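You operate a simulated robot arm through the tools that you are given. There is no shell and no other tool. Be economical: measure what you need, move in short steps, check, and stop when the job is done.

Carry out the task below with a simulated robot arm. There is one attempt and no reset: what you move stays moved.

TASK
Put one of the dough cakes from the counter under the window on the whistle card there.
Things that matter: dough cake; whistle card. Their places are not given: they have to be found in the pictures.

It is judged by the outcome, as a careful person would: the job done as asked, and still so three seconds after it is handed in. It fails if anything else is knocked over, pushed out of place, dropped, spilled or broken.

THE ROBOT
A 7-joint arm with a two-finger parallel gripper, fixed in place. Base frame: the origin is at the foot of the arm, x ahead of it, y to its left, z up; the work surface is at about z = 0. Lengths are in cm, angles in rad, forces in N, time in s.
With the tool pointing down near the work surface it reaches from about 22 to 58 cm from the base axis. Its first joint turns from -1.152 to 1.152 rad. Payload 2.5 kg.
Tool frame: the origin (TCP) lies between the finger pads and is the grasp point; the fingertips stand 2.3 cm ahead of it; z points along the fingers, y is the line along which they close. The gripper opens to 9.4 cm. The fingers are 3.8 cm wide and 1 cm thick; the gripper's body (5.4 by 9.6 cm) begins 3.9 cm behind the TCP.
Orientation is told as [roll, pitch, yaw] about the base's x, y, z axes, in that order, counted from this pose: with the fingers straight down and closing along the base's y, the tool's x points along the base's -x, its y along +y and its z along -z.

THE INTERFACE
- The arm moves only by the tool apply_moves. Its argument "series" is a list of rows, each a list of 2 entries, a list of its own where there are three numbers: the shift along the tool's x, y, z in units of 150 mm (1.0 is 150 mm), then the turn about the tool's z in units of 180 degrees (1.0 is 180 degrees). In form: [[[tx, ty, tz], twist], ...]. A call has 1 to 20 rows; each row is the pose to reach, as a shift and turn from the pose commanded when the call began, along the tool's axes at that moment. "grip" is the finger opening in cm, from 0 to 9.4, set as the call begins (left out, the last holds). A call with a number of a shift or a turn outside -1 to 1 is refused whole. A row lasts 0.2 s, in which the tool goes at most 5 cm and 0.15 rad; a call with a longer step from one row to the next is refused whole, and so is a gripper value outside its range. A pose out of reach is approached as far as the arm can. The call stops where the force on the tool passes 40 N (or 10 N more than at its start, if that is more) or the arm is blocked; 0.2 s more then pass. The fingers move at their own pace (about 10.8 cm/s each) and stop on an object; they squeeze with about 36 N. The grip force told is the motor's: it shows also when the fingers shut on nothing. Time passes only in rows, and 0.2 s behind the last, so rows that repeat a pose let the fingers close. It gives the time, the measured TCP pose, the force on the tool (base axes), the opening and the grip force at its end, in the units of the frame above (readings bear some noise).
- Cameras (640 x 400 px; columns grow to the right, rows downward): "scene" is fixed at [10.04, -39.54, 55.47]; the picture's right is [0.94, -0.33, 0.00], its down [-0.16, -0.45, -0.88] and it looks along [0.29, 0.83, -0.48] (base axes); focal length 351 px, centre (320, 200). "wrist" rides on the gripper at [-3.9, 0, -4.4] in the tool frame; the picture's right is [0.00, -1.00, 0.00], its down [0.97, 0.00, -0.24] and it looks along [0.24, 0.00, 0.97] (tool axes); focal length 218 px, centre (320, 200).
- grab_frame(camera): a new picture of that camera. No time passes.
- measure_at(camera, pixels): for up to 12 pixels [column, row] of the newest picture of that camera ("zoom" is the newest enlarged one), the place [x, y, z] in the base frame of the surface seen there, good to about 0.3 cm. No time passes.
- enlarge(camera, box): a new picture of the part [left, top, right, bottom] of that camera's present view, enlarged. No time passes.
- close_job(): hands the job in; it is judged then, once.

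Work in short steps. Measure before you move; look again where a grasp or a placing could have gone wrong, and mend it. You have 60 turns and 26 pictures in all, the two below and enlarged ones among them. Open the gripper and draw the arm clear of the work before you hand the job in, unless the task says otherwise; then end with one line.

The tools are called as a command line: name --argument value ..., lists and objects as JSON in quotes. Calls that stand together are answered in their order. apply_moves: Moves the arm, as the interface text tells. Its arguments: {"type":"object","properties":{"series":{"type":"array","items":{"type":"array"}},"grip":{"type":"number"}},"required":["series"]} The other tools are called the same way: grab_frame (camera) takes a picture; measure_at (camera, pixels) gives the place of the surface under pixels of a picture; enlarge (camera, box) takes an enlarged picture of a part of a camera's view; close_job () hands the job in.

At the start:

```text
time_s: 0.0
tool_pos: [32.99, 0.32, 28.21]
orientation: [-0.003, -0.001, -0.001]
ft_force: [0.4, -0.2, -0.6]
gripper_width: 9.38
grasp_force: 0.1
```

scene: 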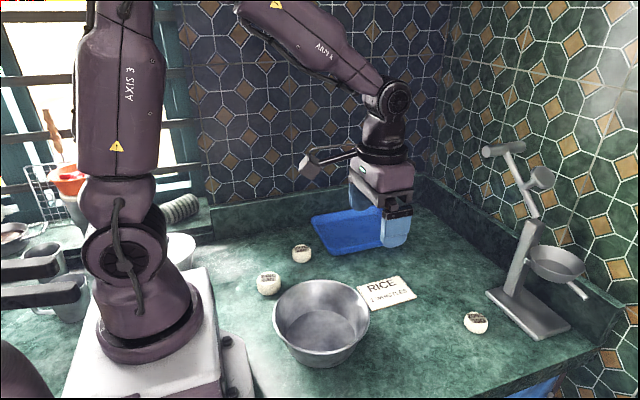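
wrist: 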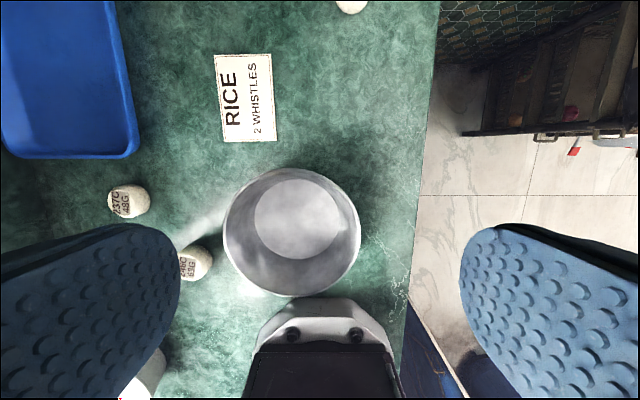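

The dough cakes appear at scene (302,253), (268,283) and (475,322), with the card at (385,292). I'll enlarge that area and measure them.

enlarge --camera "scene" --box '[230, 200, 510, 375]'

measure_at --camera "scene" --pixels '[[302, 248], [302, 259], [268, 278], [268, 291], [475, 317], [475, 328], [385, 292], [358, 286], [402, 277], [415, 296], [372, 309], [358, 291]]'

measure_at --camera "wrist" --pixels '[[130, 201], [195, 263], [351, 5], [216, 56], [271, 54], [276, 140], [224, 142], [246, 98], [292, 215], [226, 230], [360, 230], [135, 150]]'

```text
2.29 times, centred on (370, 288) of scene
```

zoom: 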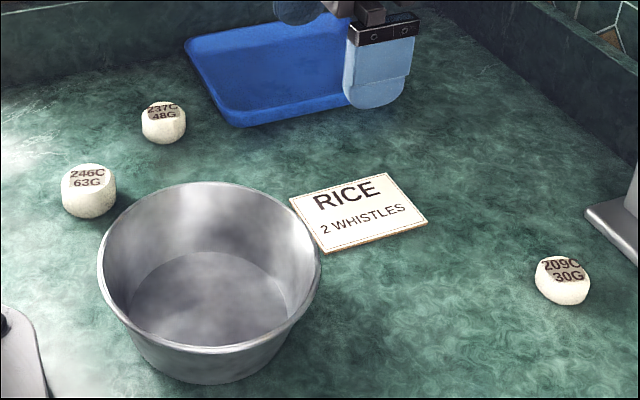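

```text
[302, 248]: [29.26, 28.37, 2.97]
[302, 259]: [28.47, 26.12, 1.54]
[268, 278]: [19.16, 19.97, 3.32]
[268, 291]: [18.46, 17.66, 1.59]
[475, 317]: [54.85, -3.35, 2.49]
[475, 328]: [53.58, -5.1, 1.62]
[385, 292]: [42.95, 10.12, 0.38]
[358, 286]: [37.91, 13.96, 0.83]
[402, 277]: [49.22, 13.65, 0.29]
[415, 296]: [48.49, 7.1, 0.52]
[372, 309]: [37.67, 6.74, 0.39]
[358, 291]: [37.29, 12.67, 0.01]
```

```text
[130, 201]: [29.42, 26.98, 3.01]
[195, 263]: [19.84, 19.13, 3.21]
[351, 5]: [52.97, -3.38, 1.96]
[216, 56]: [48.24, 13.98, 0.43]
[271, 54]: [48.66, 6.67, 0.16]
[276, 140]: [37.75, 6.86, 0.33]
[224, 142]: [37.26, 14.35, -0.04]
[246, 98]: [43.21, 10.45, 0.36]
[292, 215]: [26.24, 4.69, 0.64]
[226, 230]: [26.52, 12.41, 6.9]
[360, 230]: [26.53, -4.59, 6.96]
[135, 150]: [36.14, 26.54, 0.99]
```

Any of the three cakes would do. I'll check the clearance around the free ones: the scale near (500,295) and (555,270), and the tray near (330,255).

measure_at --camera "scene" --pixels '[[488, 292], [543, 339], [530, 262], [556, 283], [586, 298], [333, 254], [312, 218], [325, 245], [466, 321], [486, 321], [293, 254], [311, 253]]'

```text
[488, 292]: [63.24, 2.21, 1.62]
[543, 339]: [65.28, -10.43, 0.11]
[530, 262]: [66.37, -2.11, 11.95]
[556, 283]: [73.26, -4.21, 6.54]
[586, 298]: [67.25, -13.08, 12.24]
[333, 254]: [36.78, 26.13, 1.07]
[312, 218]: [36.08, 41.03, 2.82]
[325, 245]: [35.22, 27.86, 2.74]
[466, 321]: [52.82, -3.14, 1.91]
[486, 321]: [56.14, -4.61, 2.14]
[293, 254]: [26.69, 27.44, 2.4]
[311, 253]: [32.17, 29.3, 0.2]
```

I'll take cake 237C at about (29.3, 27.3), since it has free space around it. I'll move towards it high up first.

apply_moves --series '[[[0.03, 0.23, 0.05], 0], [[0.06, 0.46, 0.1], 0], [[0.09, 0.69, 0.15], 0], [[0.12, 0.93, 0.2], 0], [[0.12, 0.93, 0.2], 0]]' --grip 9.4

apply_moves --series '[[[0.03, 0.23, 0.1], 0], [[0.06, 0.46, 0.2], 0], [[0.09, 0.69, 0.3], 0], [[0.12, 0.87, 0.45], 0], [[0.12, 0.87, 0.6], 0], [[0.12, 0.87, 0.6], 0]]'

grab_frame --camera "wrist"

grab_frame --camera "scene"

```text
time_s: 1.2
tool_pos: [30.9, 14.19, 25.24]
orientation: [0.001, -0.001, 0.0]
ft_force: [-0.8, -0.5, 0.5]
gripper_width: 9.41
grasp_force: 0.0
```

```text
time_s: 2.6
tool_pos: [29.18, 27.28, 16.04]
orientation: [-0.001, -0.002, 0.0]
ft_force: [0.1, 0.2, 0.5]
gripper_width: 9.4
grasp_force: 0.1
```

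```text
22 pictures are left
```

wrist: 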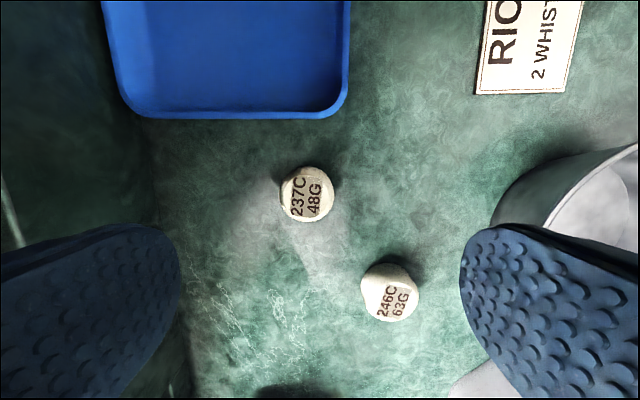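

```text
21 pictures are left
```

scene: 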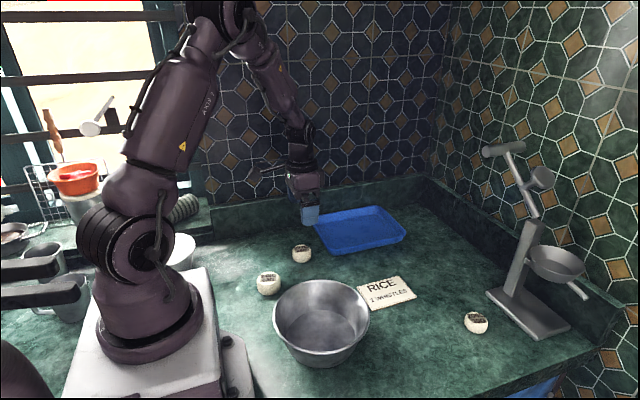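

Cake 237C is centred at wrist (307,194). I'll measure its edges, the other cake and the wall on the left.

measure_at --camera "wrist" --pixels '[[307, 192], [284, 193], [331, 195], [307, 170], [307, 218], [365, 290], [389, 267], [389, 318], [140, 190], [60, 190], [100, 130], [345, 115]]'

```text
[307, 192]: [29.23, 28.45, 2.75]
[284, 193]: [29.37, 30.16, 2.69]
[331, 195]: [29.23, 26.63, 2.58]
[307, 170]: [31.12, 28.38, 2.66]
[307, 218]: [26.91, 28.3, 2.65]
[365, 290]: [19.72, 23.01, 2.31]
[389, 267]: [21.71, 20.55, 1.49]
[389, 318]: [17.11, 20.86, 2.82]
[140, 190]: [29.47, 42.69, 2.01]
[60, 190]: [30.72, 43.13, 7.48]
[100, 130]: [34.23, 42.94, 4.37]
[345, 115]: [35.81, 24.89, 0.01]
```

The cake's centre is at about (29.2, 28.35), with a top at z≈2.7 and a diameter of about 3.8. I'll shift over it and descend to a TCP height of about 2.8.

apply_moves --series '[[[0, 0.071, 0.15], 0], [[0, 0.071, 0.4], 0], [[0, 0.071, 0.6], 0], [[0, 0.071, 0.75], 0], [[0, 0.071, 0.83], 0], [[0, 0.071, 0.88], 0], [[0, 0.071, 0.88], 0]]'

grab_frame --camera "wrist"

```text
time_s: 4.2
tool_pos: [29.3, 28.45, 2.95]
orientation: [0.001, -0.002, 0.0]
ft_force: [0.1, 0.0, -0.1]
gripper_width: 9.38
grasp_force: 0.1
```

```text
20 pictures are left
```

wrist: 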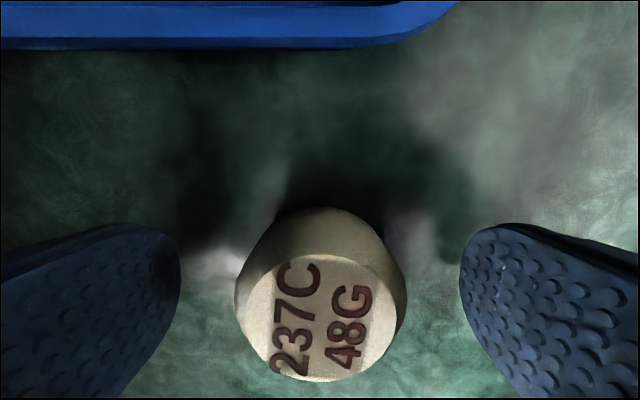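

The cake is centred between the pads, at about (321,315). I'll lower 0.3 cm and close.

apply_moves --series '[[[0, 0, 0.02], 0], [[0, 0, 0.02], 0], [[0, 0, 0.02], 0], [[0, 0, 0.02], 0], [[0, 0, 0.02], 0]]' --grip 3

```text
time_s: 5.4
tool_pos: [29.39, 28.45, 2.65]
orientation: [-0.001, -0.001, 0.0]
ft_force: [-1.4, 0.0, 7.9]
gripper_width: 4.58
grasp_force: 36.2
```

The fingers hold the cake at 4.58 cm. I'll lift to a TCP height of about 11 and look.

apply_moves --series '[[[0, 0, -0.04], 0], [[0, 0, -0.12], 0], [[0, 0, -0.3], 0], [[0, 0, -0.5], 0], [[0, 0, -0.55], 0], [[0, 0, -0.55], 0]]'

grab_frame --camera "wrist"

grab_frame --camera "scene"

```text
time_s: 6.8
tool_pos: [29.31, 28.35, 10.82]
orientation: [0.0, 0.0, -0.001]
ft_force: [-0.8, -0.6, 1.4]
gripper_width: 3.0
grasp_force: 0.0
```

```text
19 pictures are left
```

wrist: 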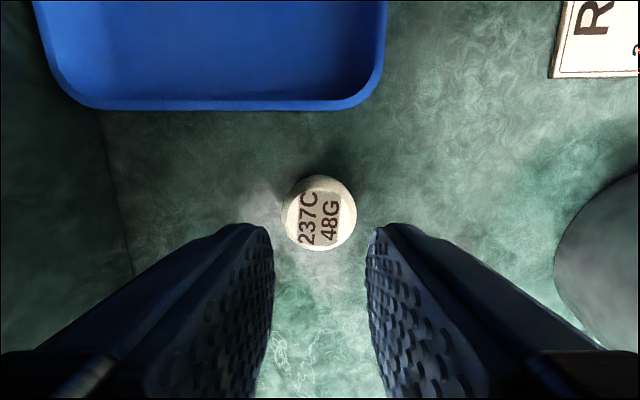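

```text
18 pictures are left
```

scene: 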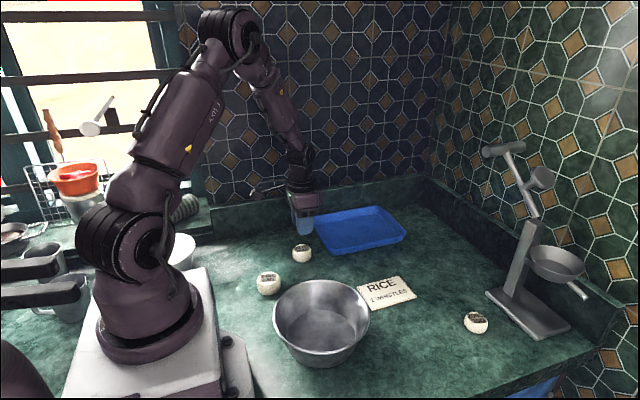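

The lift failed: the fingers closed to 3.0 on nothing, and the cake is still on the counter at wrist (320,213). I'll look closely at its shape.

enlarge --camera "scene" --box '[272, 230, 336, 270]'

enlarge --camera "wrist" --box '[256, 160, 384, 260]'

enlarge --camera "scene" --box '[443, 302, 507, 342]'

measure_at --camera "wrist" --pixels '[[283, 212], [356, 212], [318, 178], [320, 190], [320, 246], [320, 220], [288, 225], [350, 225]]'

```text
10.00 times, centred on (304, 250) of scene
```

zoom: 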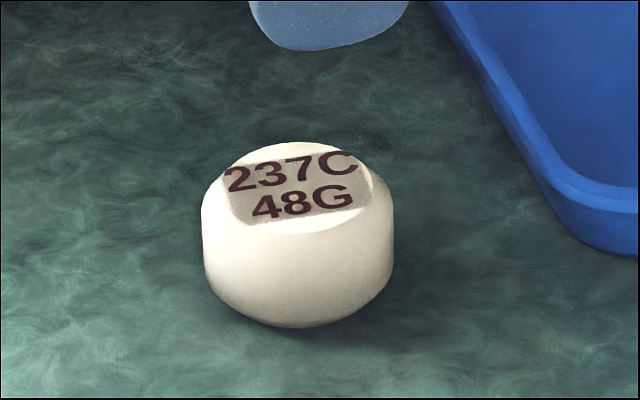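

```text
4.00 times, centred on (320, 210) of wrist
```

zoom: 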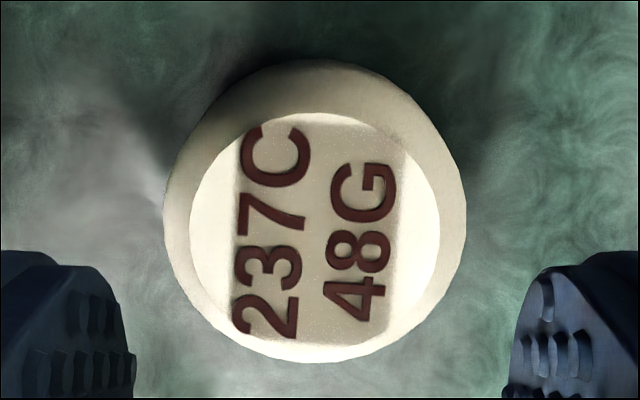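

```text
10.00 times, centred on (475, 322) of scene
```

zoom: 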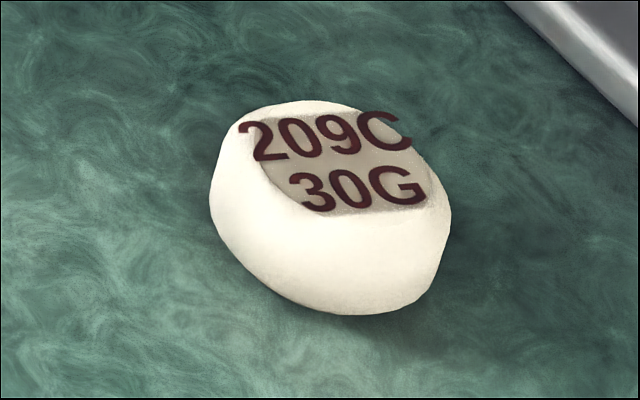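

```text
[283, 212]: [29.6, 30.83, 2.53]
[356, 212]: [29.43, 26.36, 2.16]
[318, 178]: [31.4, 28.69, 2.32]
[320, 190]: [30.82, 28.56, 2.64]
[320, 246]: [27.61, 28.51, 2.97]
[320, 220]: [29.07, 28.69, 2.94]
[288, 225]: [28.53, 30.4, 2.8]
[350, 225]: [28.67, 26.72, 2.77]
```

The cake is a barrel about 4.5 cm wide and widest near z≈1.5, so my grip was probably on its upper shoulder. I'll open, go lower (TCP ≈2.45), grip again and start with a small slow lift.

apply_moves --series '[[[0, 0.013, 0], 0], [[0, 0.013, 0], 0], [[0, 0.013, 0], 0], [[0, 0.013, 0.2], 0], [[0, 0.013, 0.4], 0], [[0, 0.013, 0.5], 0], [[0, 0.013, 0.545], 0], [[0, 0.013, 0.56], 0], [[0, 0.013, 0.56], 0]]' --grip 9.4

apply_moves --series '[[[0, 0, 0], 0], [[0, 0, 0], 0], [[0, 0, 0], 0], [[0, 0, 0], 0], [[0, 0, 0], 0]]' --grip 0

apply_moves --series '[[[0, 0, -0.01], 0], [[0, 0, -0.02], 0], [[0, 0, -0.03], 0], [[0, 0, -0.04], 0], [[0, 0, -0.05], 0], [[0, 0, -0.06], 0], [[0, 0, -0.07], 0]]'

grab_frame --camera "wrist"

```text
time_s: 8.8
tool_pos: [29.23, 28.75, 2.37]
orientation: [-0.001, -0.001, 0.0]
ft_force: [0.6, -0.5, -0.4]
gripper_width: 9.37
grasp_force: 0.0
```

```text
time_s: 10.0
tool_pos: [29.33, 28.79, 2.36]
orientation: [0.001, 0.0, 0.002]
ft_force: [0.4, -0.9, 0.7]
gripper_width: 4.58
grasp_force: 35.5
```

```text
time_s: 11.6
tool_pos: [29.41, 28.63, 3.55]
orientation: [0.001, 0.001, 0.0]
ft_force: [-0.3, -0.3, -1.5]
gripper_width: 4.62
grasp_force: 35.9
```

```text
14 pictures are left
```

wrist: 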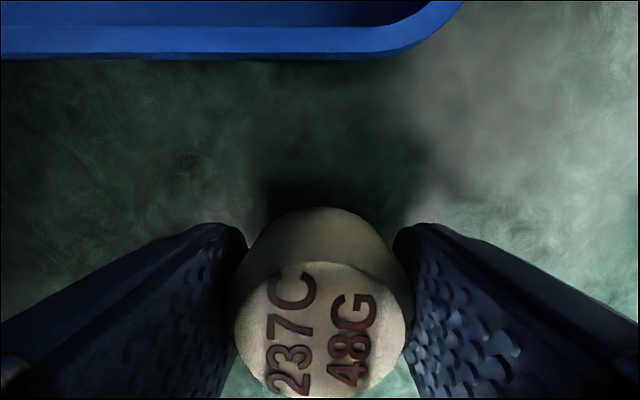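

The cake is now held, with the opening at 4.62 and the cake risen with the fingers. I'll lift gently further and re-check the grip.

apply_moves --series '[[[0, 0, -0.04], 0], [[0, 0, -0.08], 0], [[0, 0, -0.13], 0], [[0, 0, -0.18], 0], [[0, 0, -0.23], 0], [[0, 0, -0.28], 0], [[0, 0, -0.33], 0], [[0, 0, -0.38], 0], [[0, 0, -0.43], 0], [[0, 0, -0.46], 0], [[0, 0, -0.46], 0]]'

```text
time_s: 14.0
tool_pos: [29.33, 28.52, 10.6]
orientation: [-0.001, 0.0, 0.001]
ft_force: [0.0, -0.3, -0.6]
gripper_width: 4.58
grasp_force: 36.0
```

Still held. The card's centre is about (43.0, 10.45), so I'll carry the cake there in two gentle legs.

apply_moves --series '[[[-0.03, -0.04, 0], 0], [[-0.09, -0.12, 0], 0], [[-0.16, -0.21, 0], 0], [[-0.24, -0.31, 0], 0], [[-0.32, -0.42, 0], 0], [[-0.39, -0.52, 0], 0], [[-0.44, -0.58, 0], 0], [[-0.456, -0.604, 0], 0], [[-0.456, -0.604, 0], 0]]'

apply_moves --series '[[[-0.03, -0.04, 0], 0], [[-0.09, -0.12, 0], 0], [[-0.16, -0.21, 0], 0], [[-0.24, -0.31, 0], 0], [[-0.32, -0.42, 0], 0], [[-0.39, -0.52, 0], 0], [[-0.44, -0.58, 0], 0], [[-0.456, -0.604, 0], 0], [[-0.456, -0.604, 0], 0]]'

grab_frame --camera "scene"

grab_frame --camera "wrist"

```text
time_s: 16.0
tool_pos: [36.21, 19.7, 10.38]
orientation: [0.0, 0.001, 0.001]
ft_force: [0.4, 0.0, -1.4]
gripper_width: 4.59
grasp_force: 35.7
```

```text
time_s: 18.0
tool_pos: [42.86, 10.62, 10.49]
orientation: [0.0, 0.002, 0.0]
ft_force: [-0.5, 0.5, -0.6]
gripper_width: 4.6
grasp_force: 36.1
```

```text
13 pictures are left
```

scene: 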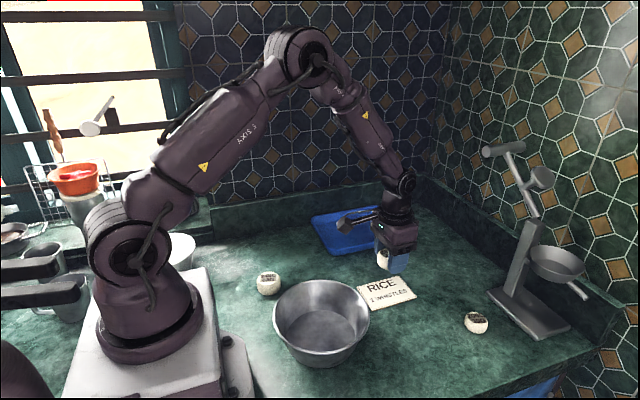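

```text
12 pictures are left
```

wrist: 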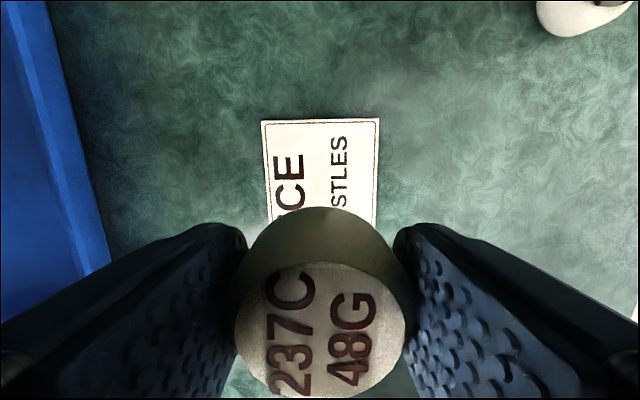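

The cake is over the card and the grip is intact. I'll lower slowly to a TCP height of about 2.8, just above contact with the card.

apply_moves --series '[[[0, 0, 0.06], 0], [[0, 0, 0.15], 0], [[0, 0, 0.25], 0], [[0, 0, 0.34], 0], [[0, 0, 0.41], 0], [[0, 0, 0.46], 0], [[0, 0, 0.49], 0], [[0, 0, 0.505], 0], [[0, 0, 0.505], 0]]'

enlarge --camera "scene" --box '[340, 240, 436, 320]'

```text
time_s: 20.0
tool_pos: [42.96, 10.49, 2.87]
orientation: [0.0, 0.0, 0.001]
ft_force: [-0.3, -0.2, -0.8]
gripper_width: 4.57
grasp_force: 36.6
```

```text
5.00 times, centred on (388, 280) of scene
```

zoom: 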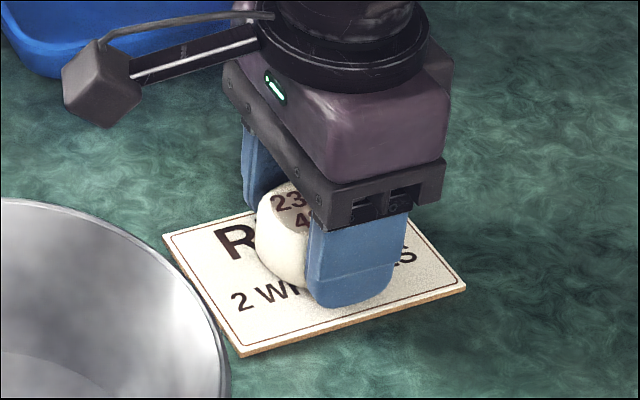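

No contact yet and the placement is central. I'll ease down 0.12 cm more, then release with a modest opening.

apply_moves --series '[[[0, 0, 0.004], 0], [[0, 0, 0.008], 0], [[0, 0, 0.008], 0]]'

apply_moves --series '[[[0, 0, 0], 0], [[0, 0, 0], 0], [[0, 0, 0], 0], [[0, 0, 0], 0]]' --grip 7.5

apply_moves --series '[[[0, 0, -0.05], 0], [[0, 0, -0.15], 0], [[0, 0, -0.3], 0], [[0, 0, -0.5], 0], [[0, 0, -0.7], 0], [[0, 0, -0.9], 0], [[0, 0, -0.9], 0]]'

enlarge --camera "scene" --box '[230, 200, 510, 375]'

grab_frame --camera "wrist"

```text
time_s: 20.8
tool_pos: [43.02, 10.53, 2.82]
orientation: [0.0, -0.001, 0.0]
ft_force: [0.3, 0.1, 0.6]
gripper_width: 4.56
grasp_force: 35.8
```

```text
time_s: 21.8
tool_pos: [43.07, 10.58, 2.83]
orientation: [0.001, 0.0, 0.0]
ft_force: [-0.4, 0.0, 1.1]
gripper_width: 7.51
grasp_force: 0.1
```

```text
time_s: 23.4
tool_pos: [43.11, 10.42, 16.27]
orientation: [0.001, 0.0, 0.0]
ft_force: [0.4, 0.0, 0.2]
gripper_width: 7.52
grasp_force: 0.0
```

```text
2.29 times, centred on (370, 288) of scene
```

zoom: 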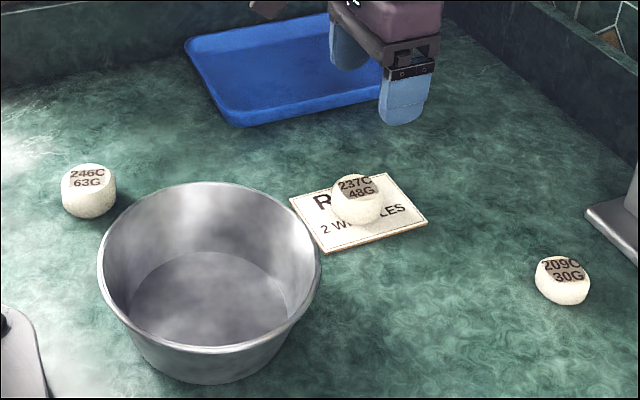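

```text
9 pictures are left
```

wrist: 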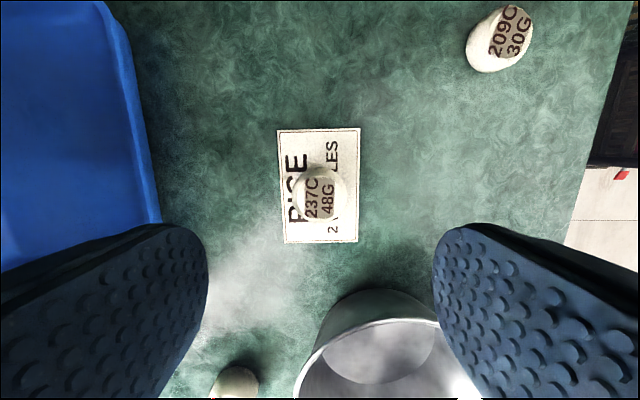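

The cake rests on the card, the card hasn't moved, nothing else is disturbed, and the open gripper is clear at z≈16. I'll hand it in.

close_job

```text
The job is handed in.
```

Dough cake 237C is sitting on the "RICE 2 WHISTLES" card, and nothing else on the counter was moved; the first grip slipped off before the cake left the counter, and a lower grip held.
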